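You operate a simulated robot arm through the tools that you are given. There is no shell and no other tool. Be economical: measure what you need, move in short steps, check, and stop when the job is done.

The job below is to be done with a simulated two-armed robot. You get a single attempt, and the scene is never put back.

## Task
Test the brake on the empty dryer at 200 rpm.
Fine: start it, press stop, brake it to a standstill and take the brake off again; leave the time dial as it is.

The check looks at the end state, three seconds after you hand in, the way a careful person would. Anything else that was tipped, shoved, dropped, spilled or broken makes it a failure.

## Robot
Two 7-joint arms with fingered hands on one trunk, on a base that drives. Base frame: it is fixed to the floor where the robot stands at the start and does not move with it; the origin is under the middle of the robot, x ahead of it, y to its left, z up. Units: mm, rad, N and s.
The left shoulder is at the start at [70, 169, 1359], the right one opposite. With the tool pointing down near the work surface each hand reaches from about 100 to 660 mm from the robot's upright axis, wherever it stands, measured 20 degrees to its own side. Places, roughly: dryer brake lever [1000, -500, 900]; dryer speed dial [800, 0, 1300]; dryer starter [1100, -300, 1300]; dryer time dial [900, -100, 1300]. Payload 3.4 kg a hand.
The TCP of each hand is the grasp point between the finger pads, 23 mm short of the fingertips. In the tool frame z runs along the fingers and y along their closing line. The gripper opens to 116 mm. The gripper's body begins 65 mm behind the TCP. The gripper is a hand of 4 fingers: y runs from the thumb to the fingers, the wrist lies at [0, 0, -211] in the tool frame.
Orientation is that of the tool frame in the base frame, as a unit quaternion [x, y, z, w]. With the fingers straight down and closing along the base's y, the tool's x points along the base's -x, its y along +y and its z along -z.

## Interface
- The arms move only by the tool arm_command. It takes "left_series", "right_series" or both (then of equal length, played together; a hand with none holds still); each is a list of rows, each an object (a shift or turn left out is 0) with "delta_pos": the shift along the tool's x, y, z in mm, a list of three; "delta_rot": the turn, a rotation vector about the tool's x, y, z in rad, a list of three. In form: [{"delta_pos": [dx, dy, dz], "delta_rot": [ax, ay, az]}, ...]. A call has 1 to 10 rows; each row shifts and turns the commanded pose from where the row before left it, along the tool's axes as they then stand. A row lasts 0.2 s, in which the tool goes at most 50 mm and 0.15 rad; a call with a longer step from one row to the next is refused whole. Where a pose cannot be reached the arm comes as near as it can. A force on the tool above 40 N (or 10 N above the force at the start of the call, whichever is more), or a blocked arm, ends the call early, and 0.2 s more pass. In this call time passes only in rows, and 0.2 s behind the last. It gives the time, the measured TCP pose, the force on the tool (base axes), the opening and the grip force at its end, in the units of the frame above (readings bear some noise), with the torque about the TCP (base axes, N m) and any sound that the robot's microphone picked up.
- Cameras (640 x 400 px; columns grow to the right, rows downward): "scene" is now at [140.3, -29.5, 1614.9]; the picture's right is [-0.32, -0.95, 0.00], its down [-0.30, 0.10, -0.95] and it looks along [0.90, -0.30, -0.31] (base axes); focal length 256 px, centre (320, 200). "left" rides on the left gripper at [-68, 1, -90] in its tool frame; the picture's right is [-0.01, -1.00, 0.00], its down [0.79, -0.01, -0.61] and it looks along [0.61, -0.01, 0.79] (tool axes); focal length 251 px, centre (320, 200). "right" rides on the right gripper at [69, 1, -90] in its tool frame; the picture's right is [-0.01, 1.00, 0.00], its down [-0.80, -0.01, -0.61] and it looks along [-0.61, 0.00, 0.80] (tool axes); focal length 251 px, centre (320, 200). There is no depth. A picture from a camera that has moved, and an enlarged one, comes with that camera's place and axes in the base frame and with its lens.
- grab_frame(camera): a new picture of that camera. No time passes.
- lift_body(by): slides the trunk up (or, below 0, down) by that many mm; the arms and the scene camera ride with it, the base frame stays. It gives what a move gives, with no picture.
- drive_base(legs): drives the robot by 1 to 6 legs, each [ahead, left, turn to the left] in mm, mm and rad, along the robot's own axes; the way and the turn of a leg run together, so that a leg with both is an arc; at most 1500 mm and 3.142 rad a leg. The arms and the cameras ride along, it lands a little off, and it stops where it bumps. It gives what a move gives.
- finger_targets(finger1, finger2, finger3, thumb_bend, hand): sets how far each is bent, from 0 (flat) to 100 (curled in); at 30 the hand is open as for a grip, at 70 the pads meet at the TCP. One left out holds its place. A second passes; each finger stops where it meets its share of the squeeze, and holds until it gets a number again. It is the only way to open and close the hand. It gives what a move gives, with no picture; readings hold the bend of each and the force on the fingers (four entries, about 0 where the hand has none), thumb and palm.
- turn_head(pan, tilt): turns the head with the scene camera to pan (to the left, within 1.501 rad either way) and tilt (down, from -0.506 to 1.204), counted from straight ahead of the robot. It gives what a move gives.
- close_up(camera, box): a new picture of the part [left, top, right, bottom] of that camera's present view, enlarged. No time passes.
- close_job(): hands the job in; it is judged then, once.

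Work in short steps. Places have to be worked out from the pictures, the camera data and where the tool is seen: move nearer, look again, correct. Check each grasp and each placing, and mend what went wrong. You have 120 turns and 88 pictures in all, those below and enlarged ones among them. Open the grippers and draw the arms clear of the work before you hand the job in, unless the task says otherwise; then end with one line.

The tools are called as name(argument=value, ...) on one line, values as JSON. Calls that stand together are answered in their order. arm_command: Moves the arms, as the interface text tells. Its arguments: {"type":"object","properties":{"left_series":{"type":"array"},"right_series":{"type":"array"}},"required":[]} The other tools are called the same way: lift_body (by) slides the trunk up or down; finger_targets (finger1, finger2, finger3, thumb_bend, hand) moves the fingers one by one; drive_base (legs) drives the base; turn_head (pan, tilt) turns the head that bears the scene camera; grab_frame (camera) takes a picture; close_up (camera, box) takes an enlarged picture of a part of a camera's view; close_job () hands the job in.

At the start:

```text
time: 0.0
left_ee_pos: [442.5, 68.7, 1520.2]
left_orientation: [0.0, 1.0, 0.0, 0.0]
left_ft_force: [-0.3, 0.0, -0.1]
left_torque: [0.01, 0.01, 0.0]
left_grip_width: 115.9
left_finger_force: 0.0
left_shape: jaw
left_bend: [30.0, 30.0, 30.0, 30.0]
left_finger forces: [0.0, 0.1, 0.0, 0.1, 0.0, 0.1]
right_ee_pos: [328.9, -245.5, 1508.8]
right_orientation: [0.001, 1.0, 0.0, 0.001]
right_ft_force: [0.1, 0.1, -0.4]
right_torque: [0.0, -0.02, 0.02]
right_grip_width: 115.8
right_finger_force: 0.0
right_shape: jaw
right_bend: [30.0, 30.0, 30.0, 30.0]
right_finger forces: [0.0, 0.1, 0.0, 0.1, 0.1, 0.0]
trunk travel left (down, up): [-866.0, 74.0]
robot x, y, heading: [4.0, -3.6, 0.003]
head pan, tilt: [-0.325, 0.319]
```

scene: 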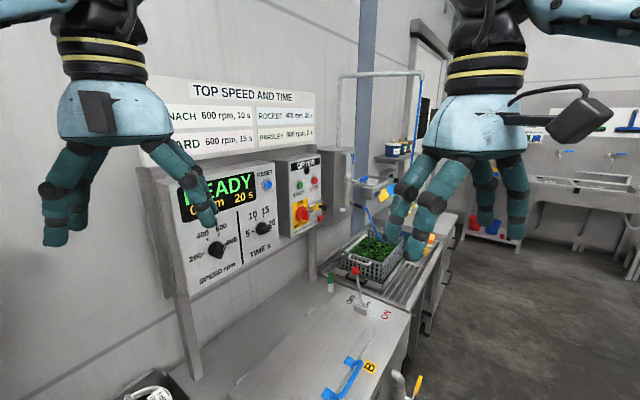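
right: 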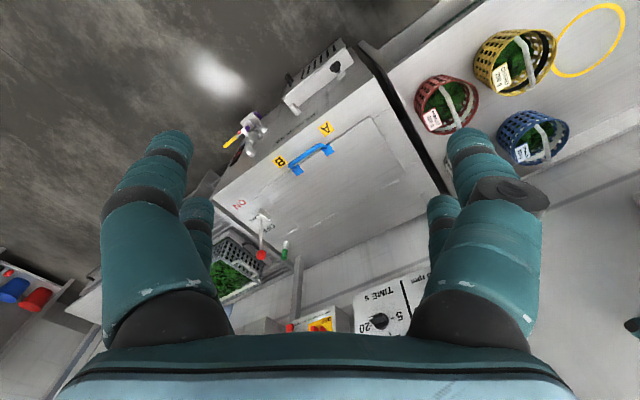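
left: 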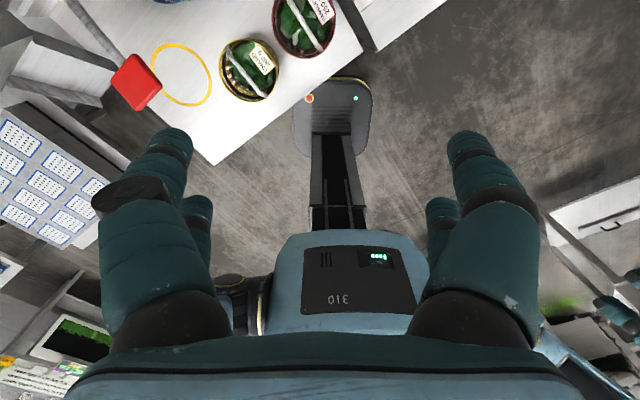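

The panel is partly visible between the hands. I'll take enlarged views of the panel and the lever.

close_up(camera="scene", box=[140, 140, 340, 300])

close_up(camera="scene", box=[280, 220, 460, 400])

```text
2.50 times, centred on (240, 220) of scene
camera zoom: at [140.3, -29.5, 1614.9], right [-0.32, -0.95, 0.0], down [-0.3, 0.1, -0.95], along [0.9, -0.3, -0.31], focal length 640 px, centre (520, 150)
```

zoom: 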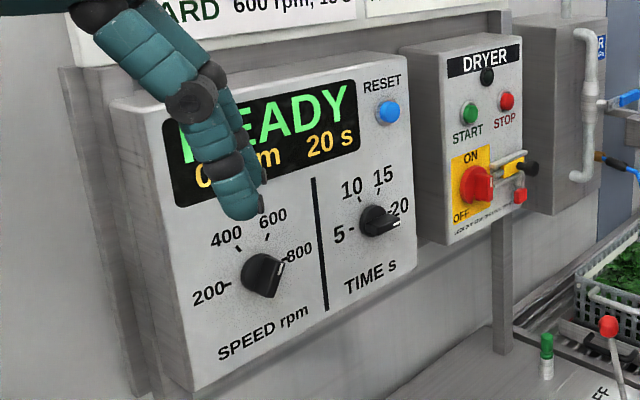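

```text
2.22 times, centred on (370, 310) of scene
camera zoom: at [140.3, -29.5, 1614.9], right [-0.32, -0.95, 0.0], down [-0.3, 0.1, -0.95], along [0.9, -0.3, -0.31], focal length 569 px, centre (209, -44)
```

zoom: 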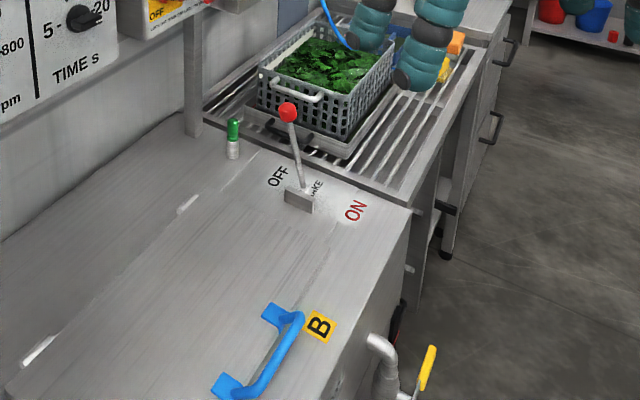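

I estimate that the dryer wall runs along (0.59,-0.80) and faces (-0.8,-0.6), so I need to drive to my right along its front. First I'll check the floor on that side.

turn_head(pan=-1.0, tilt=0.7)

grab_frame(camera="scene")

```text
time: 1.1
left_ee_pos: [442.6, 68.6, 1520.3]
left_orientation: [-0.001, 1.0, 0.0, 0.0]
left_ft_force: [0.0, 0.1, -0.2]
left_torque: [0.0, 0.02, -0.01]
left_grip_width: 115.8
left_finger_force: 0.2
left_shape: jaw
left_bend: [30.0, 30.0, 30.0, 30.0]
left_finger forces: [0.1, 0.1, 0.0, 0.1, 0.0, 0.0]
right_ee_pos: [329.4, -246.3, 1508.3]
right_orientation: [0.001, 1.0, 0.0, 0.001]
right_ft_force: [-0.3, 0.7, -0.6]
right_torque: [-0.01, 0.01, -0.01]
right_grip_width: 115.9
right_finger_force: 0.1
right_shape: jaw
right_bend: [30.0, 30.0, 30.0, 30.0]
right_finger forces: [0.0, 0.0, 0.0, 0.0, 0.0, 0.0]
trunk travel left (down, up): [-866.0, 74.0]
robot x, y, heading: [-4.7, 5.4, 0.001]
head pan, tilt: [-1.0, 0.7]
```

```text
82 pictures are left
camera scene: at [97.8, -71.2, 1580.6], right [-0.84, -0.54, 0.0], down [-0.35, 0.54, -0.77], along [0.41, -0.64, -0.64], focal length 256 px, centre (320, 200)
```

scene: 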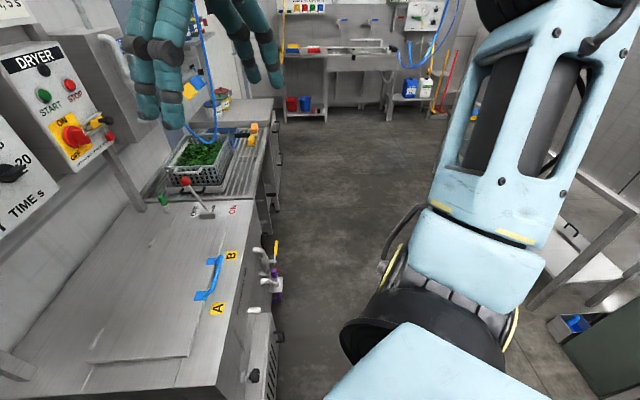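

The floor to the right is clear. I'll back off, slide along the front, then turn to face the panel.

drive_base(legs=[[-150, -110, 0], [413, -555, 0], [0, 0, 0.636]])

turn_head(pan=0.0, tilt=0.4)

grab_frame(camera="scene")

```text
time: 7.7
left_ee_pos: [575.2, -357.6, 1519.8]
left_orientation: [-0.308, 0.951, 0.0, 0.0]
left_ft_force: [0.3, -0.8, -0.6]
left_torque: [-0.04, 0.01, -0.03]
left_grip_width: 115.9
left_finger_force: 0.1
left_shape: jaw
left_bend: [30.0, 30.0, 30.0, 30.0]
left_finger forces: [0.0, 0.0, 0.0, 0.0, 0.1, 0.0]
right_ee_pos: [670.9, -679.3, 1509.0]
right_orientation: [-0.308, 0.951, 0.001, 0.0]
right_ft_force: [-0.9, -0.6, 0.4]
right_torque: [-0.03, 0.01, 0.01]
right_grip_width: 116.0
right_finger_force: 0.0
right_shape: jaw
right_bend: [30.0, 30.0, 30.0, 30.0]
right_finger forces: [0.0, 0.0, 0.0, 0.1, 0.1, 0.1]
trunk travel left (down, up): [-866.0, 74.0]
robot x, y, heading: [257.7, -672.0, 0.624]
head pan, tilt: [-1.0, 0.7]
```

```text
time: 9.0
left_ee_pos: [575.4, -358.0, 1519.8]
left_orientation: [-0.31, 0.951, 0.0, 0.0]
left_ft_force: [-1.1, 0.2, -0.4]
left_torque: [-0.01, -0.03, 0.0]
left_grip_width: 115.8
left_finger_force: 0.1
left_shape: jaw
left_bend: [30.0, 30.0, 30.0, 30.0]
left_finger forces: [0.0, 0.0, 0.0, 0.0, 0.1, 0.0]
right_ee_pos: [668.9, -678.8, 1508.6]
right_orientation: [-0.308, 0.951, 0.001, 0.0]
right_ft_force: [-0.3, -0.4, 0.3]
right_torque: [0.02, -0.01, -0.01]
right_grip_width: 115.8
right_finger_force: 0.1
right_shape: jaw
right_bend: [30.0, 30.0, 30.0, 30.0]
right_finger forces: [0.0, 0.0, 0.0, 0.0, 0.0, 0.0]
trunk travel left (down, up): [-866.0, 74.0]
robot x, y, heading: [258.1, -671.7, 0.631]
head pan, tilt: [0.0, 0.4]
```

```text
81 pictures are left
camera scene: at [375.7, -588.9, 1607.4], right [0.59, -0.81, 0.0], down [-0.32, -0.23, -0.92], along [0.75, 0.54, -0.39], focal length 256 px, centre (320, 200)
```

scene: 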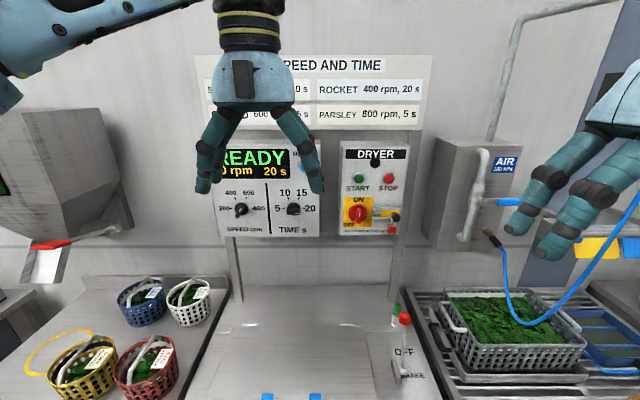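

Robot is square to the panel. Triangulating gives speed dial ≈(823,41,1265), START ≈(1045,-252,1369), lever knob ≈(970,-464,1000). I'll take closer looks for detail.

close_up(camera="scene", box=[205, 130, 325, 250])

close_up(camera="scene", box=[325, 135, 425, 240])

close_up(camera="scene", box=[360, 280, 460, 400])

```text
3.33 times, centred on (265, 190) of scene
camera zoom: at [375.7, -588.9, 1607.4], right [0.59, -0.81, 0.0], down [-0.32, -0.23, -0.92], along [0.75, 0.54, -0.39], focal length 854 px, centre (503, 233)
```

zoom: 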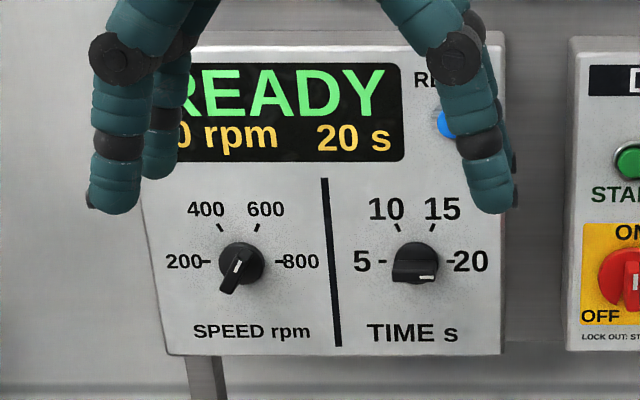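

```text
3.81 times, centred on (375, 188) of scene
camera zoom: at [375.7, -588.9, 1607.4], right [0.59, -0.81, 0.0], down [-0.32, -0.23, -0.92], along [0.75, 0.54, -0.39], focal length 976 px, centre (110, 248)
```

zoom: 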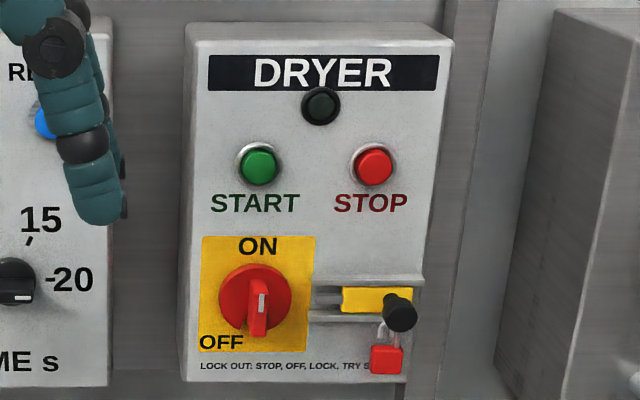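

```text
3.33 times, centred on (410, 340) of scene
camera zoom: at [375.7, -588.9, 1607.4], right [0.59, -0.81, 0.0], down [-0.32, -0.23, -0.92], along [0.75, 0.54, -0.39], focal length 854 px, centre (20, -267)
```

zoom: 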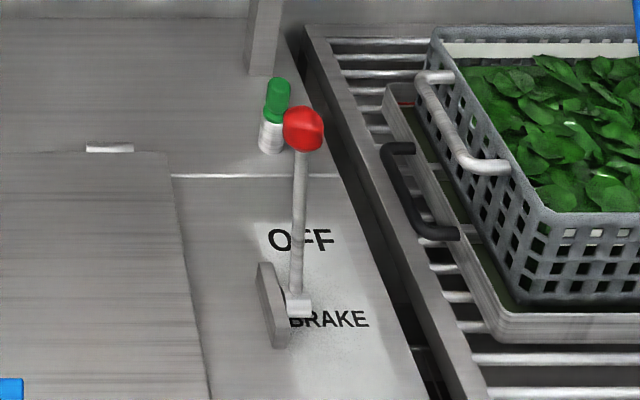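

Dial appears to be at 600 (ridge mark up-right) and must go 120° counter-clockwise to 200; isolator ON; lever leaning to OFF. I'll look down to see how much clearance there is before driving closer.

turn_head(pan=0.0, tilt=1.15)

grab_frame(camera="scene")

grab_frame(camera="left")

```text
time: 10.1
left_ee_pos: [575.1, -357.0, 1520.1]
left_orientation: [-0.309, 0.951, 0.0, 0.0]
left_ft_force: [0.6, 0.6, -0.1]
left_torque: [0.01, 0.03, 0.02]
left_grip_width: 115.8
left_finger_force: 0.1
left_shape: jaw
left_bend: [30.0, 30.0, 30.0, 30.0]
left_finger forces: [0.0, 0.1, 0.1, 0.0, 0.0, 0.0]
right_ee_pos: [669.7, -679.0, 1508.1]
right_orientation: [-0.308, 0.951, 0.0, 0.001]
right_ft_force: [-0.7, -0.2, 0.2]
right_torque: [0.01, 0.05, -0.02]
right_grip_width: 115.9
right_finger_force: 0.0
right_shape: jaw
right_bend: [30.0, 30.0, 30.0, 30.0]
right_finger forces: [0.1, 0.0, 0.0, 0.0, 0.1, 0.1]
trunk travel left (down, up): [-866.0, 74.0]
robot x, y, heading: [260.2, -672.5, 0.626]
head pan, tilt: [0.0, 1.15]
```

```text
77 pictures are left
camera scene: at [348.8, -608.0, 1547.5], right [0.59, -0.81, 0.0], down [-0.74, -0.54, -0.41], along [0.33, 0.24, -0.91], focal length 256 px, centre (320, 200)
```

scene: 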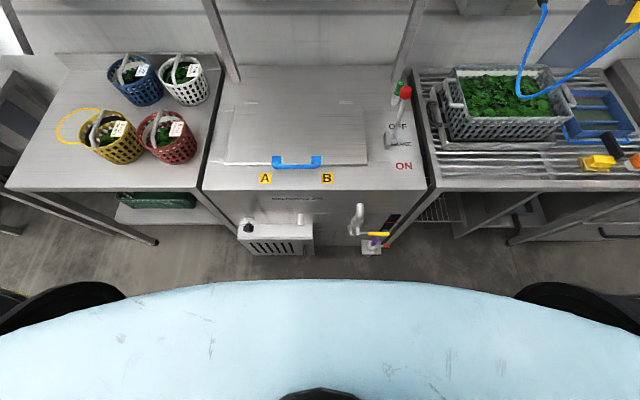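

```text
76 pictures are left
camera left: at [629.3, -316.1, 1610.1], right [0.6, -0.8, 0.0], down [-0.64, -0.47, 0.61], along [-0.49, -0.36, -0.8], focal length 251 px, centre (320, 200)
```

left: 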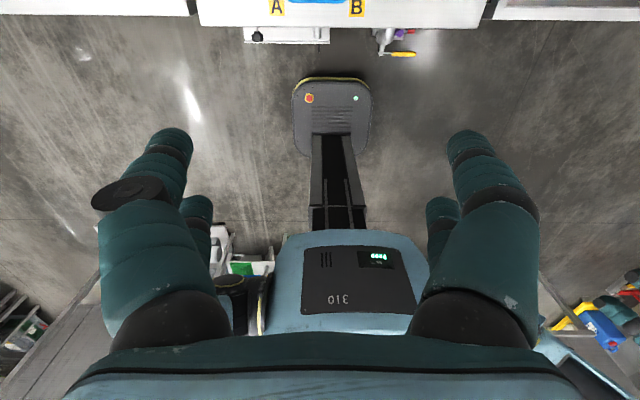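

There's about 150 mm of clearance between my base and the drain tap. I'll go 80 mm ahead, then look at the panel again.

drive_base(legs=[[80, 0, 0]])

turn_head(pan=0.0, tilt=0.5)

finger_targets(hand="right", finger1=0, finger2=90, finger3=90, thumb_bend=90)

grab_frame(camera="right")

grab_frame(camera="scene")

```text
time: 11.2
left_ee_pos: [628.3, -317.2, 1523.0]
left_orientation: [-0.31, 0.951, 0.001, 0.004]
left_ft_force: [-0.9, 0.0, -0.8]
left_torque: [0.06, -0.08, -0.01]
left_grip_width: 115.7
left_finger_force: 0.0
left_shape: jaw
left_bend: [30.0, 30.0, 30.0, 30.0]
left_finger forces: [0.1, 0.0, 0.0, 0.1, 0.0, 0.1]
right_ee_pos: [723.1, -638.3, 1511.7]
right_orientation: [-0.309, 0.951, 0.001, 0.005]
right_ft_force: [-0.4, -0.2, -0.4]
right_torque: [0.03, -0.08, 0.0]
right_grip_width: 116.0
right_finger_force: 0.1
right_shape: jaw
right_bend: [30.0, 30.0, 30.0, 30.0]
right_finger forces: [0.0, 0.1, 0.1, 0.1, 0.1, 0.0]
trunk travel left (down, up): [-866.0, 74.0]
robot x, y, heading: [321.4, -625.3, 0.623]
head pan, tilt: [0.0, 1.15]
```

```text
time: 12.2
left_ee_pos: [641.0, -307.5, 1519.8]
left_orientation: [-0.309, 0.951, 0.0, -0.001]
left_ft_force: [-0.2, 0.0, 0.1]
left_torque: [-0.02, 0.05, 0.0]
left_grip_width: 115.9
left_finger_force: 0.1
left_shape: jaw
left_bend: [30.0, 30.0, 30.0, 30.0]
left_finger forces: [0.0, 0.0, 0.0, 0.1, 0.0, 0.0]
right_ee_pos: [736.0, -630.1, 1508.7]
right_orientation: [-0.309, 0.951, 0.0, 0.0]
right_ft_force: [0.1, -0.4, 0.2]
right_torque: [-0.05, -0.03, 0.0]
right_grip_width: 115.9
right_finger_force: 0.0
right_shape: jaw
right_bend: [30.0, 30.0, 30.0, 30.0]
right_finger forces: [0.0, 0.0, 0.0, 0.1, 0.0, 0.0]
trunk travel left (down, up): [-866.0, 74.0]
robot x, y, heading: [326.2, -624.4, 0.632]
head pan, tilt: [0.0, 0.499]
```

```text
time: 13.2
left_ee_pos: [637.3, -309.7, 1520.3]
left_orientation: [-0.31, 0.951, 0.0, 0.001]
left_ft_force: [0.6, 0.7, 0.2]
left_torque: [0.01, 0.04, 0.05]
left_grip_width: 116.1
left_finger_force: 0.0
left_shape: jaw
left_bend: [30.0, 30.0, 30.0, 30.0]
left_finger forces: [0.0, 0.0, 0.1, 0.0, 0.0, 0.0]
right_ee_pos: [733.0, -632.1, 1508.9]
right_orientation: [-0.308, 0.951, 0.0, 0.001]
right_ft_force: [-0.7, 0.0, -0.3]
right_torque: [0.01, 0.02, 0.0]
right_grip_width: 60.7
right_finger_force: 0.1
right_shape: fingers
right_bend: [0.0, 75.0, 75.0, 90.0]
right_finger forces: [0.0, 0.0, 0.1, 0.1, 0.0, 0.0]
trunk travel left (down, up): [-866.0, 74.0]
robot x, y, heading: [319.9, -626.6, 0.631]
head pan, tilt: [0.0, 0.499]
```

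```text
75 pictures are left
camera right: at [677.1, -671.7, 1599.4], right [-0.58, 0.81, 0.0], down [0.65, 0.46, 0.61], along [0.5, 0.35, -0.79], focal length 251 px, centre (320, 200)
```

right: 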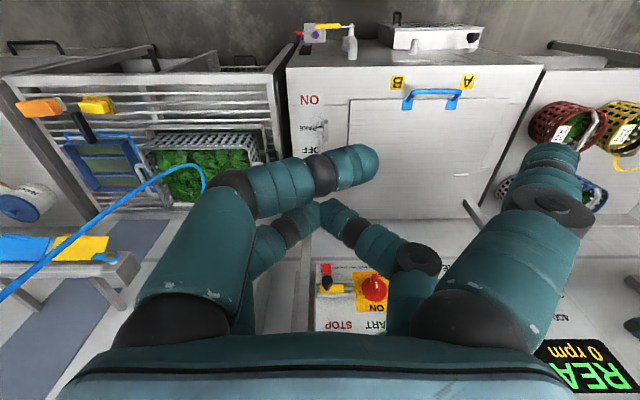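

```text
74 pictures are left
camera scene: at [437.7, -543.1, 1598.4], right [0.59, -0.81, 0.0], down [-0.39, -0.28, -0.88], along [0.71, 0.52, -0.48], focal length 256 px, centre (320, 200)
```

scene: 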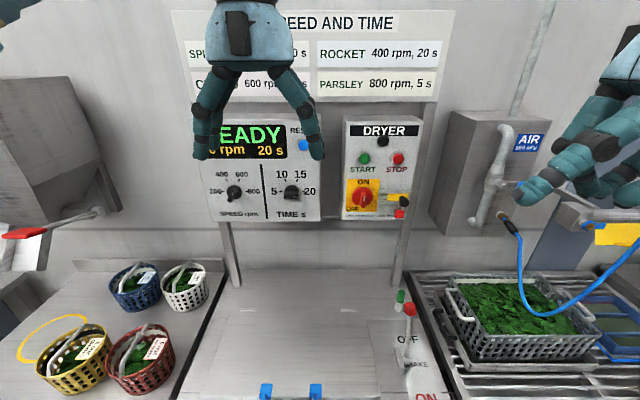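

The hand has two opposed finger pairs, so I'll pinch them for pressing buttons and grip the dial with the left hand. First I move the left hand forward and left and start pitching it towards horizontal.

arm_command(left_series=[{"delta_pos": [-37, 30, 0]}, {"delta_pos": [-37, 30, 0]}, {"delta_pos": [-37, 30, 0]}, {"delta_pos": [-37, 30, 0]}, {"delta_rot": [0, -0.15, 0]}, {"delta_rot": [0, -0.15, 0]}, {"delta_rot": [0, -0.15, 0]}, {"delta_rot": [0, -0.15, 0]}, {"delta_rot": [0, -0.15, 0]}, {"delta_rot": [0, -0.15, 0]}])

arm_command(left_series=[{"delta_rot": [0, -0.15, 0]}, {"delta_rot": [0, -0.15, 0]}, {"delta_rot": [0, -0.15, 0]}, {"delta_rot": [0, -0.15, 0]}, {"delta_rot": [0, -0.07, 0]}, {"delta_pos": [45, 0, 0]}, {"delta_pos": [45, 0, 0]}, {"delta_pos": [45, 0, 0]}, {"delta_pos": [45, 0, 0]}, {"delta_pos": [45, 0, 0]}])

```text
time: 15.4
left_ee_pos: [650.0, -174.1, 1487.0]
left_orientation: [-0.279, 0.855, 0.134, 0.416]
left_ft_force: [0.0, -0.2, 0.6]
left_torque: [-0.03, -0.02, -0.01]
left_grip_width: 115.8
left_finger_force: 0.1
left_shape: jaw
left_bend: [30.0, 30.0, 30.0, 30.0]
left_finger forces: [0.0, 0.1, 0.0, 0.1, 0.1, 0.0]
left hand out of reach, approached as far as the arm can: row 2, 3, 4
right_ee_pos: [732.5, -629.9, 1509.3]
right_orientation: [-0.308, 0.951, 0.0, 0.001]
right_ft_force: [0.0, 0.8, -0.9]
right_torque: [-0.02, 0.0, 0.0]
right_grip_width: 61.1
right_finger_force: 0.1
right_shape: fingers
right_bend: [0.0, 75.0, 75.0, 90.0]
right_finger forces: [0.0, 0.1, 0.0, 0.0, 0.0, 0.0]
trunk travel left (down, up): [-866.0, 74.0]
robot x, y, heading: [322.3, -623.3, 0.632]
head pan, tilt: [0.0, 0.499]
```

```text
time: 17.6
left_ee_pos: [674.4, -228.0, 1290.3]
left_orientation: [-0.22, 0.673, 0.219, 0.671]
left_ft_force: [0.4, 0.3, 0.4]
left_torque: [-0.01, -0.02, 0.03]
left_grip_width: 116.1
left_finger_force: 0.1
left_shape: jaw
left_bend: [30.0, 30.0, 30.0, 30.0]
left_finger forces: [0.1, 0.0, 0.1, 0.0, 0.0, 0.0]
left hand out of reach, approached as far as the arm can: row 8, 9, 10
right_ee_pos: [736.2, -630.2, 1508.4]
right_orientation: [-0.309, 0.951, 0.0, -0.001]
right_ft_force: [-0.1, -0.3, -0.7]
right_torque: [0.01, 0.02, 0.01]
right_grip_width: 60.7
right_finger_force: 0.0
right_shape: fingers
right_bend: [0.0, 75.0, 75.0, 90.0]
right_finger forces: [0.1, 0.0, 0.0, 0.0, 0.1, 0.1]
trunk travel left (down, up): [-866.0, 74.0]
robot x, y, heading: [322.2, -623.2, 0.633]
head pan, tilt: [0.0, 0.499]
```

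Hand now horizontal at (674,-228,1290) and needs to go left about 130 and forward. I'll go in small steps and look with the left camera.

arm_command(left_series=[{"delta_pos": [0, 30, 30]}, {"delta_pos": [0, 30, 30]}, {"delta_pos": [0, 30, 20]}, {"delta_pos": [0, 30, 0]}])

grab_frame(camera="left")

grab_frame(camera="scene")

```text
time: 18.6
left_ee_pos: [710.6, -173.8, 1350.6]
left_orientation: [-0.223, 0.674, 0.22, 0.669]
left_ft_force: [0.1, -0.6, -1.3]
left_torque: [0.02, 0.01, -0.01]
left_grip_width: 116.0
left_finger_force: 0.2
left_shape: jaw
left_bend: [30.0, 30.0, 30.0, 30.0]
left_finger forces: [0.1, 0.0, 0.0, 0.1, 0.0, 0.1]
left hand out of reach, approached as far as the arm can: row 1, 2, 3, 4
right_ee_pos: [730.1, -629.6, 1509.8]
right_orientation: [-0.309, 0.951, 0.001, 0.002]
right_ft_force: [0.5, 0.0, -0.2]
right_torque: [0.04, -0.03, 0.01]
right_grip_width: 61.0
right_finger_force: 0.1
right_shape: fingers
right_bend: [0.0, 75.0, 75.0, 90.0]
right_finger forces: [0.1, 0.1, 0.0, 0.0, 0.0, 0.0]
trunk travel left (down, up): [-866.0, 74.0]
robot x, y, heading: [321.6, -624.2, 0.63]
head pan, tilt: [0.0, 0.499]
```

```text
73 pictures are left
camera left: at [638.7, -226.5, 1420.9], right [0.6, -0.8, 0.01], down [-0.49, -0.37, -0.79], along [0.64, 0.47, -0.61], focal length 251 px, centre (320, 200)
```

left: 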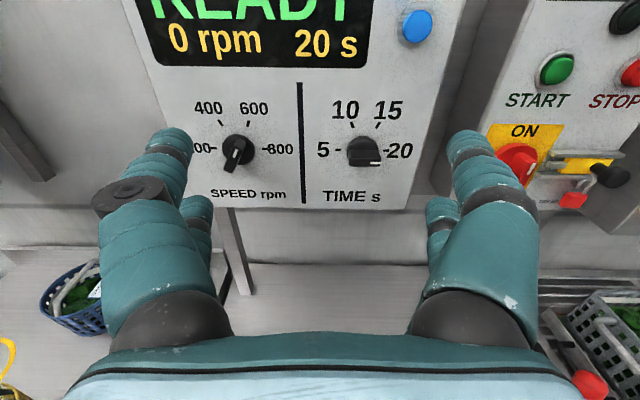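

```text
72 pictures are left
camera scene: at [436.1, -542.5, 1598.4], right [0.59, -0.81, 0.0], down [-0.39, -0.28, -0.88], along [0.71, 0.52, -0.48], focal length 256 px, centre (320, 200)
```

scene: 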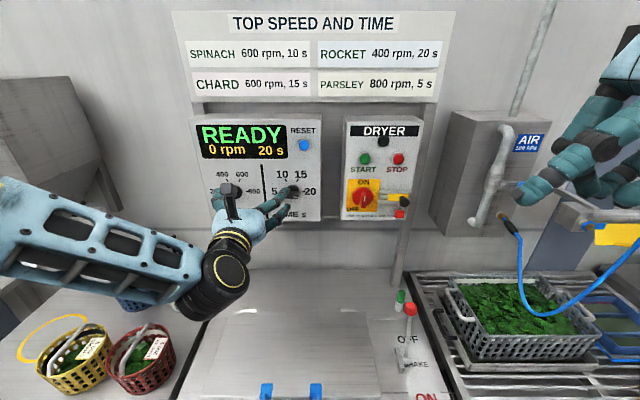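

The arm appears folded too tightly, with a wrist limit, so going further forward should help. I'll advance 90 mm while drifting left.

arm_command(left_series=[{"delta_pos": [0, 20, 30]}, {"delta_pos": [0, 20, 30]}, {"delta_pos": [10, 20, 30]}, {"delta_pos": [20, 20, 0]}, {"delta_pos": [20, 20, 0]}])

```text
time: 19.8
left_ee_pos: [771.9, -110.3, 1376.5]
left_orientation: [-0.226, 0.675, 0.223, 0.666]
left_ft_force: [0.1, 0.4, 0.8]
left_torque: [0.0, 0.05, 0.01]
left_grip_width: 116.0
left_finger_force: 0.2
left_shape: jaw
left_bend: [30.0, 30.0, 30.0, 30.0]
left_finger forces: [0.0, 0.0, 0.1, 0.0, 0.0, 0.0]
left hand out of reach, approached as far as the arm can: row 1, 2, 3, 4, 5
right_ee_pos: [732.5, -630.7, 1508.8]
right_orientation: [-0.309, 0.951, 0.0, 0.0]
right_ft_force: [-0.4, -0.3, -0.2]
right_torque: [0.02, 0.0, 0.03]
right_grip_width: 60.8
right_finger_force: 0.0
right_shape: fingers
right_bend: [0.0, 75.0, 75.0, 90.0]
right_finger forces: [0.1, 0.0, 0.0, 0.0, 0.0, 0.1]
trunk travel left (down, up): [-866.0, 74.0]
robot x, y, heading: [323.5, -627.9, 0.631]
head pan, tilt: [0.0, 0.499]
```

The arm settles about 92 mm right of the dial and about 110 mm high, so I'll use the base and trunk for the gross correction.

lift_body(by=-110)

drive_base(legs=[[0, 92, 0]])

grab_frame(camera="left")

```text
time: 21.2
left_ee_pos: [773.9, -110.9, 1266.9]
left_orientation: [-0.225, 0.676, 0.221, 0.666]
left_ft_force: [0.2, -0.7, -0.4]
left_torque: [-0.02, -0.02, -0.02]
left_grip_width: 115.8
left_finger_force: 0.1
left_shape: jaw
left_bend: [30.0, 30.0, 30.0, 30.0]
left_finger forces: [0.1, 0.1, 0.0, 0.0, 0.1, 0.0]
right_ee_pos: [732.8, -630.8, 1397.7]
right_orientation: [-0.309, 0.951, 0.0, 0.001]
right_ft_force: [0.6, -0.2, 0.1]
right_torque: [-0.03, -0.03, 0.03]
right_grip_width: 60.8
right_finger_force: 0.1
right_shape: fingers
right_bend: [0.0, 75.0, 75.0, 90.0]
right_finger forces: [0.1, 0.0, 0.1, 0.0, 0.0, 0.1]
trunk travel left (down, up): [-756.0, 184.0]
robot x, y, heading: [323.0, -624.3, 0.632]
head pan, tilt: [0.0, 0.499]
```

```text
time: 22.3
left_ee_pos: [723.8, -41.3, 1268.4]
left_orientation: [-0.224, 0.675, 0.223, 0.666]
left_ft_force: [-0.1, -0.6, -0.1]
left_torque: [0.0, 0.0, 0.0]
left_grip_width: 115.9
left_finger_force: 0.1
left_shape: jaw
left_bend: [30.0, 30.0, 30.0, 30.0]
left_finger forces: [0.0, 0.1, 0.0, 0.0, 0.1, 0.0]
right_ee_pos: [681.9, -561.2, 1397.7]
right_orientation: [-0.308, 0.951, 0.003, 0.0]
right_ft_force: [-0.2, -0.8, 0.7]
right_torque: [0.04, 0.01, 0.0]
right_grip_width: 60.8
right_finger_force: 0.0
right_shape: fingers
right_bend: [0.0, 75.0, 75.0, 90.0]
right_finger forces: [0.0, 0.0, 0.0, 0.0, 0.1, 0.1]
trunk travel left (down, up): [-756.0, 184.0]
robot x, y, heading: [267.2, -554.7, 0.631]
head pan, tilt: [0.0, 0.499]
```

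```text
71 pictures are left
camera left: at [650.9, -94.0, 1337.6], right [0.6, -0.8, 0.01], down [-0.49, -0.37, -0.79], along [0.63, 0.47, -0.62], focal length 251 px, centre (320, 200)
```

left: 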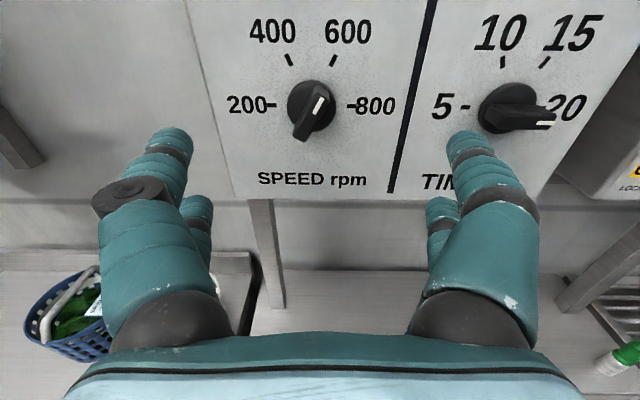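

Reading confirmed: dial at 600, nearly centred ahead, about 122 mm from the TCP. I'll shift 7 mm left, roll +0.52 so the fingers straddle the ridge, and advance 60.

arm_command(left_series=[{"delta_pos": [0, 7, 0]}, {"delta_rot": [0, 0, 0.131]}, {"delta_rot": [0, 0, 0.131]}, {"delta_rot": [0, 0, 0.131]}, {"delta_rot": [0, 0, 0.131]}, {"delta_pos": [0, 0, 30]}, {"delta_pos": [0, 0, 30]}])

grab_frame(camera="left")

```text
time: 23.9
left_ee_pos: [761.5, -2.9, 1263.5]
left_orientation: [-0.044, 0.713, 0.388, 0.583]
left_ft_force: [-0.3, 0.1, -0.4]
left_torque: [0.01, 0.0, 0.0]
left_grip_width: 116.0
left_finger_force: 0.0
left_shape: jaw
left_bend: [30.0, 30.0, 30.0, 30.0]
left_finger forces: [0.0, 0.0, 0.1, 0.0, 0.0, 0.0]
left hand out of reach, approached as far as the arm can: row 6
right_ee_pos: [681.8, -556.8, 1399.1]
right_orientation: [-0.309, 0.951, 0.0, 0.001]
right_ft_force: [0.2, 0.0, -0.4]
right_torque: [-0.01, 0.02, 0.03]
right_grip_width: 60.6
right_finger_force: 0.2
right_shape: fingers
right_bend: [0.0, 75.0, 75.0, 90.0]
right_finger forces: [0.0, 0.0, 0.0, 0.0, 0.0, 0.1]
trunk travel left (down, up): [-756.0, 184.0]
robot x, y, heading: [272.5, -556.6, 0.627]
head pan, tilt: [0.0, 0.499]
```

```text
70 pictures are left
camera left: at [710.9, -83.1, 1325.4], right [0.52, -0.7, -0.49], down [-0.73, -0.06, -0.68], along [0.44, 0.71, -0.54], focal length 251 px, centre (320, 200)
```

left: 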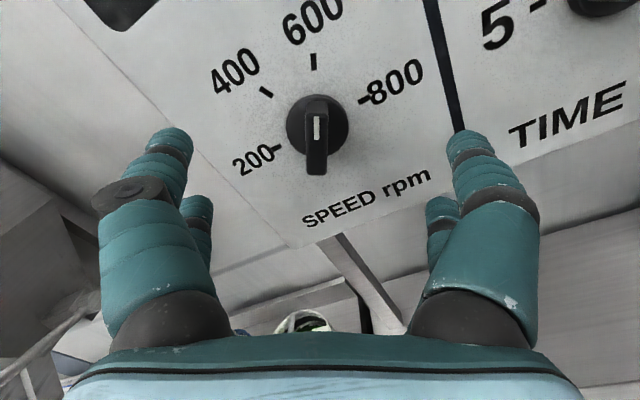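

The ridge is aligned with the hand, about 66 mm ahead and 6–8 mm toward -x. I'll correct and advance 40.

arm_command(left_series=[{"delta_pos": [-6, 2, 15]}, {"delta_pos": [0, 0, 15]}, {"delta_pos": [0, 0, 10]}])

grab_frame(camera="left")

close_up(camera="scene", box=[220, 100, 380, 220])

```text
time: 24.7
left_ee_pos: [792.4, 19.4, 1267.5]
left_orientation: [-0.042, 0.711, 0.386, 0.586]
left_ft_force: [-0.6, -0.6, 0.2]
left_torque: [-0.01, -0.01, -0.01]
left_grip_width: 116.3
left_finger_force: 0.1
left_shape: jaw
left_bend: [30.0, 30.0, 30.0, 30.0]
left_finger forces: [0.0, 0.0, 0.2, 0.0, 0.1, 0.0]
right_ee_pos: [680.2, -558.0, 1398.5]
right_orientation: [-0.308, 0.951, 0.001, 0.001]
right_ft_force: [-0.5, 0.6, -0.2]
right_torque: [0.01, 0.03, 0.03]
right_grip_width: 61.0
right_finger_force: 0.0
right_shape: fingers
right_bend: [0.0, 75.0, 75.0, 90.0]
right_finger forces: [0.1, 0.0, 0.1, 0.0, 0.0, 0.0]
trunk travel left (down, up): [-756.0, 184.0]
robot x, y, heading: [269.0, -548.8, 0.626]
head pan, tilt: [0.0, 0.499]
```

```text
69 pictures are left
camera left: at [741.3, -60.1, 1329.9], right [0.52, -0.7, -0.49], down [-0.73, -0.06, -0.68], along [0.45, 0.71, -0.54], focal length 251 px, centre (320, 200)
```

left: 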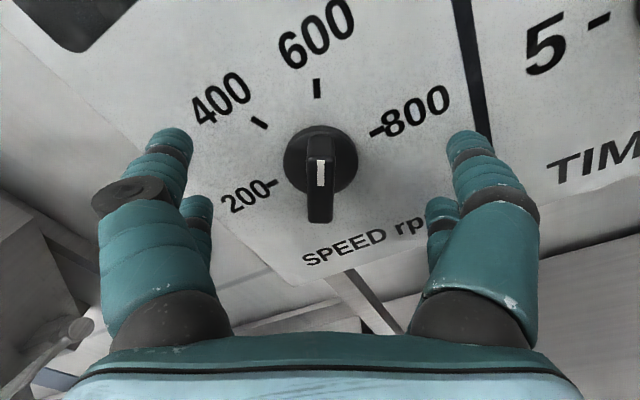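

```text
3.33 times, centred on (300, 160) of scene
camera zoom: at [384.6, -469.4, 1488.3], right [0.59, -0.81, 0.0], down [-0.39, -0.28, -0.88], along [0.71, 0.52, -0.48], focal length 854 px, centre (387, 333)
```

zoom: 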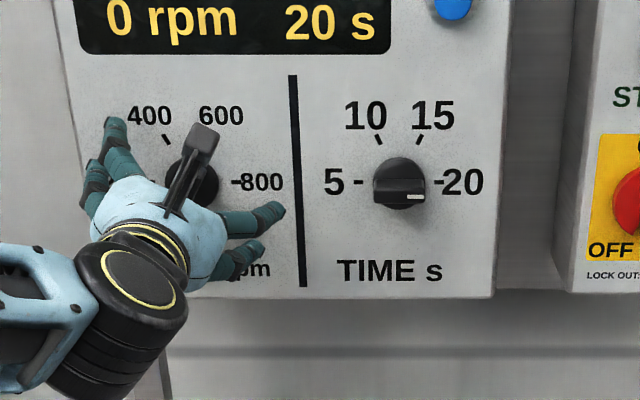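

The knob base is about 25 mm ahead of the TCP, so the ridge sits between the pads. Closing the left hand.

finger_targets(hand="left", finger1=70, finger2=70, finger3=70, thumb_bend=70)

grab_frame(camera="left")

```text
time: 25.7
left_ee_pos: [793.5, 19.9, 1268.4]
left_orientation: [-0.043, 0.711, 0.387, 0.586]
left_ft_force: [1.8, 0.5, 0.4]
left_torque: [0.01, 0.02, 0.0]
left_grip_width: 10.5
left_finger_force: 5.5
left_shape: fingers
left_bend: [66.0, 66.0, 67.0, 67.0]
left_finger forces: [2.7, 2.3, 2.3, 0.1, 3.2, 0.0]
right_ee_pos: [678.8, -557.7, 1398.1]
right_orientation: [-0.309, 0.951, 0.002, 0.001]
right_ft_force: [-0.1, 0.8, -0.2]
right_torque: [-0.03, 0.01, 0.0]
right_grip_width: 60.8
right_finger_force: 0.0
right_shape: fingers
right_bend: [0.0, 75.0, 75.0, 90.0]
right_finger forces: [0.0, 0.0, 0.0, 0.0, 0.1, 0.0]
trunk travel left (down, up): [-756.0, 184.0]
robot x, y, heading: [270.0, -552.3, 0.631]
head pan, tilt: [0.0, 0.499]
```

```text
67 pictures are left
camera left: at [742.0, -60.1, 1329.4], right [0.52, -0.7, -0.49], down [-0.73, -0.06, -0.68], along [0.45, 0.71, -0.54], focal length 251 px, centre (320, 200)
```

left: 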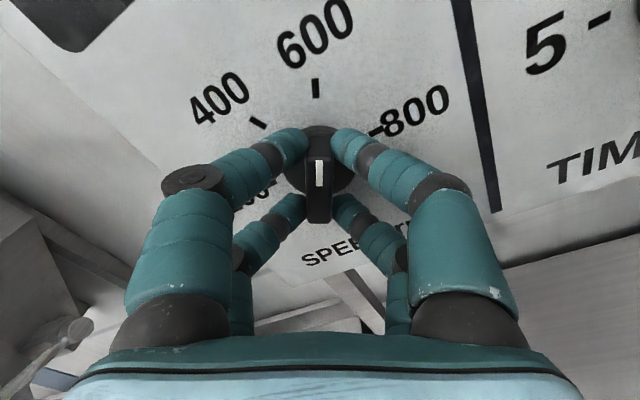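

Good grip on the ridge (10.5 mm). I'll turn counter-clockwise in stages and check.

arm_command(left_series=[{"delta_rot": [0, 0, -0.14]}, {"delta_rot": [0, 0, -0.14]}, {"delta_rot": [0, 0, -0.14]}, {"delta_rot": [0, 0, -0.14]}, {"delta_rot": [0, 0, -0.14]}])

grab_frame(camera="left")

```text
time: 26.9
left_ee_pos: [793.0, 22.4, 1267.1]
left_orientation: [-0.284, 0.653, 0.161, 0.683]
left_ft_force: [1.3, 1.3, 2.4]
left_torque: [0.04, -0.01, 0.02]
left_grip_width: 10.6
left_finger_force: 5.8
left_shape: fingers
left_bend: [66.0, 66.0, 67.0, 67.0]
left_finger forces: [2.7, 2.5, 2.5, 0.0, 3.1, 0.0]
right_ee_pos: [680.7, -558.5, 1398.9]
right_orientation: [-0.309, 0.951, 0.001, 0.0]
right_ft_force: [-0.1, 0.3, -0.4]
right_torque: [0.04, 0.01, -0.02]
right_grip_width: 60.8
right_finger_force: 0.1
right_shape: fingers
right_bend: [0.0, 75.0, 75.0, 90.0]
right_finger forces: [0.0, 0.0, 0.0, 0.0, 0.0, 0.0]
trunk travel left (down, up): [-756.0, 184.0]
robot x, y, heading: [267.5, -550.9, 0.624]
head pan, tilt: [0.0, 0.499]
```

```text
66 pictures are left
camera left: at [713.7, -22.3, 1337.1], right [0.59, -0.79, 0.19], down [-0.41, -0.49, -0.77], along [0.7, 0.38, -0.61], focal length 251 px, centre (320, 200)
```

left: 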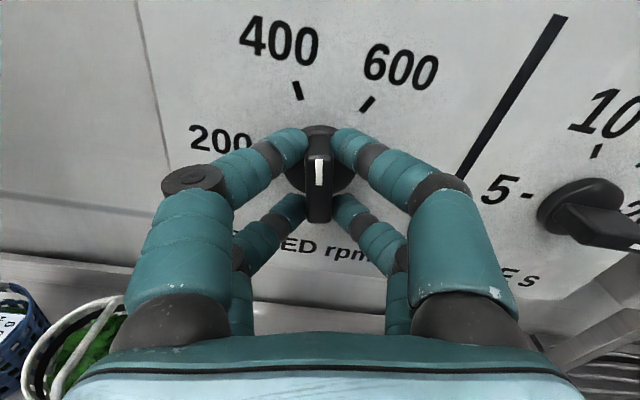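

The knob turns with the hand. Continuing the remaining 1.39 rad towards 200.

arm_command(left_series=[{"delta_rot": [0, 0, -0.1394]}, {"delta_rot": [0, 0, -0.1394]}, {"delta_rot": [0, 0, -0.1394]}, {"delta_rot": [0, 0, -0.1394]}, {"delta_rot": [0, 0, -0.1394]}, {"delta_rot": [0, 0, -0.1394]}, {"delta_rot": [0, 0, -0.1394]}, {"delta_rot": [0, 0, -0.1394]}, {"delta_rot": [0, 0, -0.1394]}, {"delta_rot": [0, 0, -0.1394]}])

grab_frame(camera="left")

```text
time: 29.1
left_ee_pos: [793.1, 20.5, 1267.6]
left_orientation: [0.638, -0.318, 0.315, -0.627]
left_ft_force: [1.4, 3.6, 0.0]
left_torque: [0.02, 0.04, -0.01]
left_grip_width: 10.6
left_finger_force: 5.6
left_shape: fingers
left_bend: [66.0, 67.0, 67.0, 67.0]
left_finger forces: [2.0, 3.0, 2.1, 0.1, 3.6, 0.1]
right_ee_pos: [681.0, -557.4, 1398.8]
right_orientation: [-0.309, 0.951, 0.0, 0.001]
right_ft_force: [0.9, 1.3, -0.4]
right_torque: [-0.01, 0.0, 0.01]
right_grip_width: 60.9
right_finger_force: 0.1
right_shape: fingers
right_bend: [0.0, 75.0, 75.0, 90.0]
right_finger forces: [0.1, 0.1, 0.1, 0.1, 0.0, 0.0]
trunk travel left (down, up): [-756.0, 184.0]
robot x, y, heading: [266.0, -553.4, 0.629]
head pan, tilt: [0.0, 0.499]
```

```text
65 pictures are left
camera left: at [678.8, 22.2, 1268.3], right [0.01, 0.02, 1.0], down [-0.01, -1.0, 0.02], along [1.0, -0.01, 0.0], focal length 251 px, centre (320, 200)
```

left: 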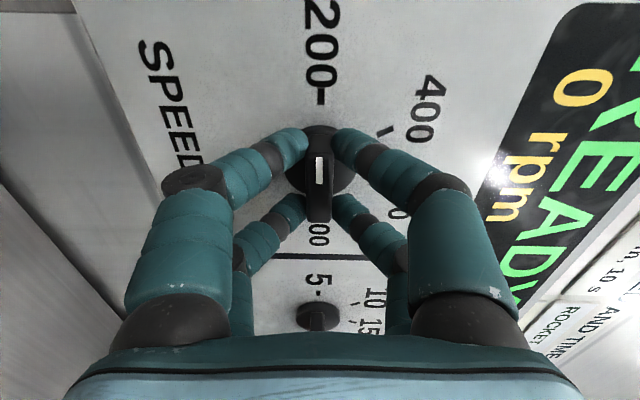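

The mark now lines up with 200. Opening the fingers and backing straight off.

finger_targets(hand="left", finger1=30, finger2=30, finger3=30, thumb_bend=30)

arm_command(left_series=[{"delta_pos": [0, 0, -30]}, {"delta_pos": [0, 0, -40]}, {"delta_pos": [0, 0, -40]}, {"delta_pos": [0, 0, -30]}])

grab_frame(camera="left")

grab_frame(camera="scene")

```text
time: 30.1
left_ee_pos: [791.6, 21.1, 1267.7]
left_orientation: [0.637, -0.319, 0.315, -0.628]
left_ft_force: [-0.5, -0.4, -0.9]
left_torque: [0.0, -0.02, 0.01]
left_grip_width: 116.7
left_finger_force: 0.0
left_shape: fingers
left_bend: [30.0, 30.0, 30.0, 30.0]
left_finger forces: [0.0, 0.0, 0.0, 0.0, 0.0, 0.0]
right_ee_pos: [679.7, -558.5, 1398.7]
right_orientation: [-0.309, 0.951, 0.001, 0.0]
right_ft_force: [0.5, 0.4, -0.6]
right_torque: [-0.03, 0.05, -0.04]
right_grip_width: 61.0
right_finger_force: 0.0
right_shape: fingers
right_bend: [0.0, 75.0, 75.0, 90.0]
right_finger forces: [0.1, 0.0, 0.1, 0.0, 0.0, 0.1]
trunk travel left (down, up): [-756.0, 184.0]
robot x, y, heading: [268.4, -550.6, 0.629]
head pan, tilt: [0.0, 0.499]
```

```text
time: 31.1
left_ee_pos: [679.2, -64.3, 1272.5]
left_orientation: [0.637, -0.319, 0.314, -0.628]
left_ft_force: [0.1, 1.1, 0.1]
left_torque: [-0.01, 0.03, 0.02]
left_grip_width: 116.8
left_finger_force: 0.1
left_shape: fingers
left_bend: [30.0, 30.0, 30.0, 30.0]
left_finger forces: [0.0, 0.1, 0.0, 0.0, 0.0, 0.0]
right_ee_pos: [677.8, -557.5, 1399.5]
right_orientation: [-0.309, 0.951, 0.0, 0.001]
right_ft_force: [-0.1, 0.6, 1.5]
right_torque: [0.02, -0.03, -0.03]
right_grip_width: 60.4
right_finger_force: 0.1
right_shape: fingers
right_bend: [0.0, 75.0, 75.0, 90.0]
right_finger forces: [0.0, 0.0, 0.0, 0.0, 0.1, 0.0]
trunk travel left (down, up): [-756.0, 184.0]
robot x, y, heading: [265.5, -554.7, 0.625]
head pan, tilt: [0.0, 0.499]
```

```text
64 pictures are left
camera left: at [566.5, -62.9, 1274.0], right [0.0, 0.02, 1.0], down [-0.01, -1.0, 0.02], along [1.0, -0.01, 0.0], focal length 251 px, centre (320, 200)
```

left: 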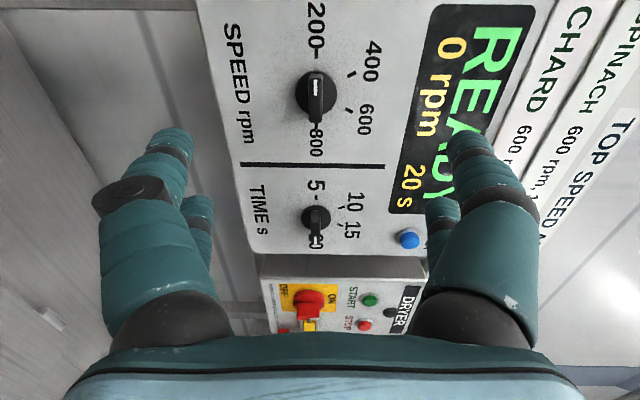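

```text
63 pictures are left
camera scene: at [383.8, -469.2, 1488.4], right [0.59, -0.81, 0.0], down [-0.39, -0.28, -0.88], along [0.71, 0.52, -0.48], focal length 256 px, centre (320, 200)
```

scene: 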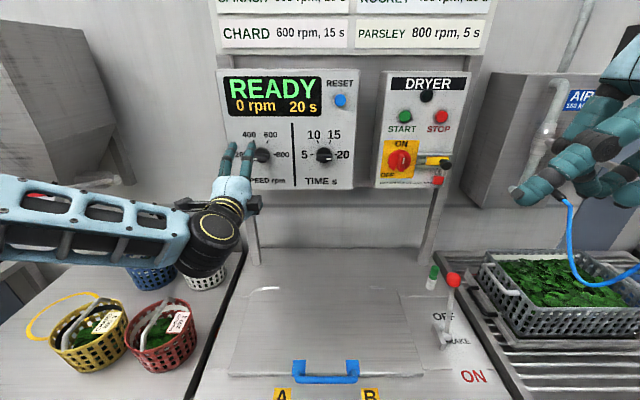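

Dial reads 200, time still 20, READY. Now the right hand: pinch all fingers for pressing, move the base 100 mm right, and pitch the hand horizontal while moving forward.

drive_base(legs=[[0, -100, 0]])

finger_targets(hand="right", finger1=70, finger2=70, finger3=70, thumb_bend=70)

arm_command(right_series=[{"delta_pos": [-20, 0, 0], "delta_rot": [0, -0.15, 0]}, {"delta_pos": [-19.8, 0, 3], "delta_rot": [0, -0.15, 0]}, {"delta_pos": [-19.1, 0, 5.9], "delta_rot": [0, -0.15, 0]}, {"delta_pos": [-18, 0, 8.7], "delta_rot": [0, -0.15, 0]}, {"delta_pos": [-16.5, 0, 11.3], "delta_rot": [0, -0.15, 0]}, {"delta_pos": [-14.6, 0, 13.6], "delta_rot": [0, -0.15, 0]}, {"delta_pos": [-12.4, 0, 15.7], "delta_rot": [0, -0.15, 0]}, {"delta_pos": [-10, 0, 17.3], "delta_rot": [0, -0.15, 0]}, {"delta_pos": [-7.2, 0, 18.6], "delta_rot": [0, -0.15, 0]}, {"delta_pos": [-4.4, 0, 19.5], "delta_rot": [0, -0.15, 0]}])

grab_frame(camera="right")

```text
time: 32.3
left_ee_pos: [740.0, -143.4, 1272.4]
left_orientation: [0.637, -0.317, 0.315, -0.628]
left_ft_force: [-0.6, -0.2, 0.4]
left_torque: [-0.02, -0.03, -0.06]
left_grip_width: 116.4
left_finger_force: 0.1
left_shape: fingers
left_bend: [30.0, 30.0, 30.0, 30.0]
left_finger forces: [0.0, 0.0, 0.0, 0.0, 0.0, 0.0]
right_ee_pos: [736.6, -638.0, 1400.6]
right_orientation: [-0.308, 0.951, 0.0, 0.001]
right_ft_force: [-0.5, 0.3, -0.3]
right_torque: [-0.02, -0.03, 0.02]
right_grip_width: 60.8
right_finger_force: 0.1
right_shape: fingers
right_bend: [0.0, 75.0, 75.0, 90.0]
right_finger forces: [0.1, 0.0, 0.0, 0.0, 0.1, 0.0]
trunk travel left (down, up): [-756.0, 184.0]
robot x, y, heading: [328.3, -634.0, 0.624]
head pan, tilt: [0.0, 0.499]
```

```text
time: 33.3
left_ee_pos: [741.0, -145.2, 1273.1]
left_orientation: [0.637, -0.32, 0.314, -0.627]
left_ft_force: [-0.6, 0.2, 0.3]
left_torque: [-0.01, -0.02, 0.0]
left_grip_width: 116.8
left_finger_force: 0.1
left_shape: fingers
left_bend: [30.0, 30.0, 30.0, 30.0]
left_finger forces: [0.1, 0.0, 0.0, 0.0, 0.0, 0.1]
right_ee_pos: [738.0, -639.4, 1398.1]
right_orientation: [-0.308, 0.951, 0.0, 0.001]
right_ft_force: [0.0, -0.1, -0.4]
right_torque: [0.0, 0.01, 0.01]
right_grip_width: 1.4
right_finger_force: 0.0
right_shape: fingers
right_bend: [70.0, 70.0, 70.0, 70.0]
right_finger forces: [0.0, 0.0, 0.0, 0.0, 0.1, 0.1]
trunk travel left (down, up): [-756.0, 184.0]
robot x, y, heading: [327.3, -635.2, 0.629]
head pan, tilt: [0.0, 0.499]
```

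```text
time: 35.5
left_ee_pos: [747.1, -146.6, 1270.5]
left_orientation: [0.636, -0.321, 0.313, -0.628]
left_ft_force: [0.0, -0.1, -0.6]
left_torque: [-0.04, 0.01, 0.05]
left_grip_width: 116.7
left_finger_force: 0.1
left_shape: fingers
left_bend: [30.0, 30.0, 30.0, 30.0]
left_finger forces: [0.0, 0.1, 0.0, 0.0, 0.0, 0.0]
right_ee_pos: [907.2, -524.1, 1396.4]
right_orientation: [-0.223, 0.697, 0.212, 0.648]
right_ft_force: [0.8, -0.6, -0.5]
right_torque: [0.0, -0.02, 0.03]
right_grip_width: 1.2
right_finger_force: 0.1
right_shape: fingers
right_bend: [70.0, 70.0, 70.0, 70.0]
right_finger forces: [0.0, 0.0, 0.0, 0.1, 0.0, 0.0]
trunk travel left (down, up): [-756.0, 184.0]
robot x, y, heading: [324.9, -631.9, 0.629]
head pan, tilt: [0.0, 0.499]
```

```text
62 pictures are left
camera right: at [831.0, -578.5, 1335.6], right [-0.58, 0.81, 0.02], down [-0.44, -0.33, 0.84], along [0.68, 0.48, 0.55], focal length 251 px, centre (320, 200)
```

right: 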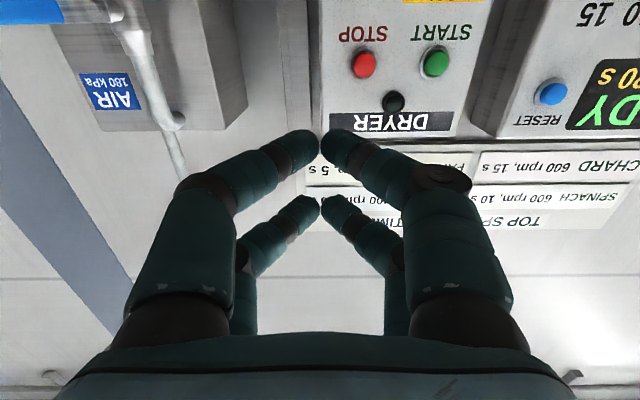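

Excellent view. Tips lie at tool x = ±20; START is about 145 mm to the left and about 270 ahead. I'll level the hand, shift left and advance, using the lower tip pair (TCP 20 mm above the button).

arm_command(right_series=[{"delta_rot": [0, -0.071, 0]}, {"delta_pos": [0, 35, 10]}, {"delta_pos": [0, 35, 30]}, {"delta_pos": [0, 35, 30]}, {"delta_pos": [0, 38, 30]}, {"delta_pos": [0, 0, 40]}])

grab_frame(camera="right")

grab_frame(camera="scene")

```text
time: 36.9
left_ee_pos: [741.8, -144.4, 1271.7]
left_orientation: [0.637, -0.32, 0.314, -0.627]
left_ft_force: [-0.1, 0.3, -0.7]
left_torque: [-0.04, -0.04, 0.0]
left_grip_width: 116.8
left_finger_force: 0.0
left_shape: fingers
left_bend: [30.0, 30.0, 30.0, 30.0]
left_finger forces: [0.0, 0.0, 0.0, 0.0, 0.0, 0.1]
right_ee_pos: [922.0, -330.5, 1399.1]
right_orientation: [-0.216, 0.673, 0.218, 0.673]
right_ft_force: [0.2, 0.0, 0.4]
right_torque: [0.02, 0.02, -0.05]
right_grip_width: 1.3
right_finger_force: 0.0
right_shape: fingers
right_bend: [70.0, 70.0, 70.0, 70.0]
right_finger forces: [0.0, 0.0, 0.1, 0.1, 0.0, 0.0]
right hand out of reach, approached as far as the arm can: row 6
trunk travel left (down, up): [-756.0, 184.0]
robot x, y, heading: [327.6, -634.4, 0.63]
head pan, tilt: [0.0, 0.499]
```

```text
61 pictures are left
camera right: at [850.1, -383.0, 1330.4], right [-0.59, 0.81, 0.01], down [-0.49, -0.36, 0.79], along [0.65, 0.46, 0.61], focal length 251 px, centre (320, 200)
```

right: 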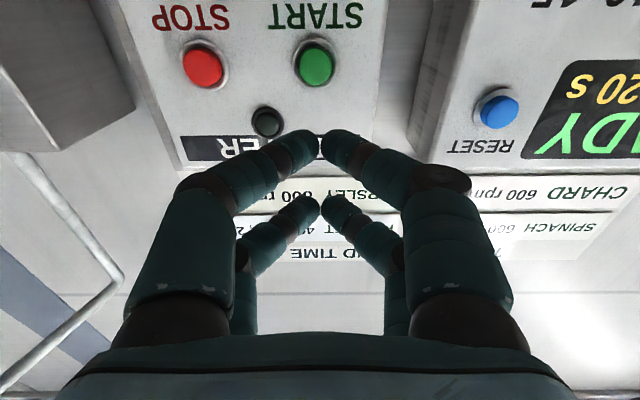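

```text
60 pictures are left
camera scene: at [445.1, -550.2, 1488.1], right [0.59, -0.81, 0.0], down [-0.39, -0.28, -0.88], along [0.71, 0.52, -0.48], focal length 256 px, centre (320, 200)
```

scene: 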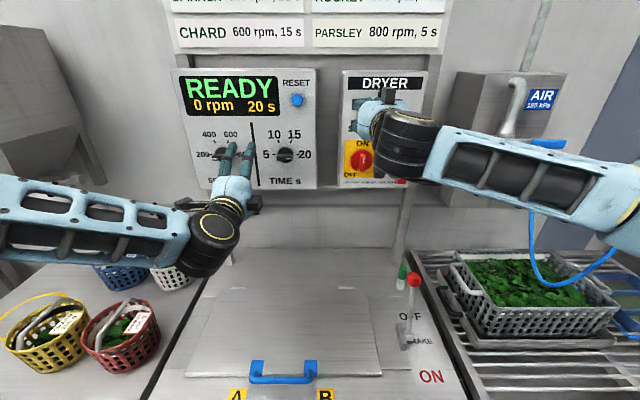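

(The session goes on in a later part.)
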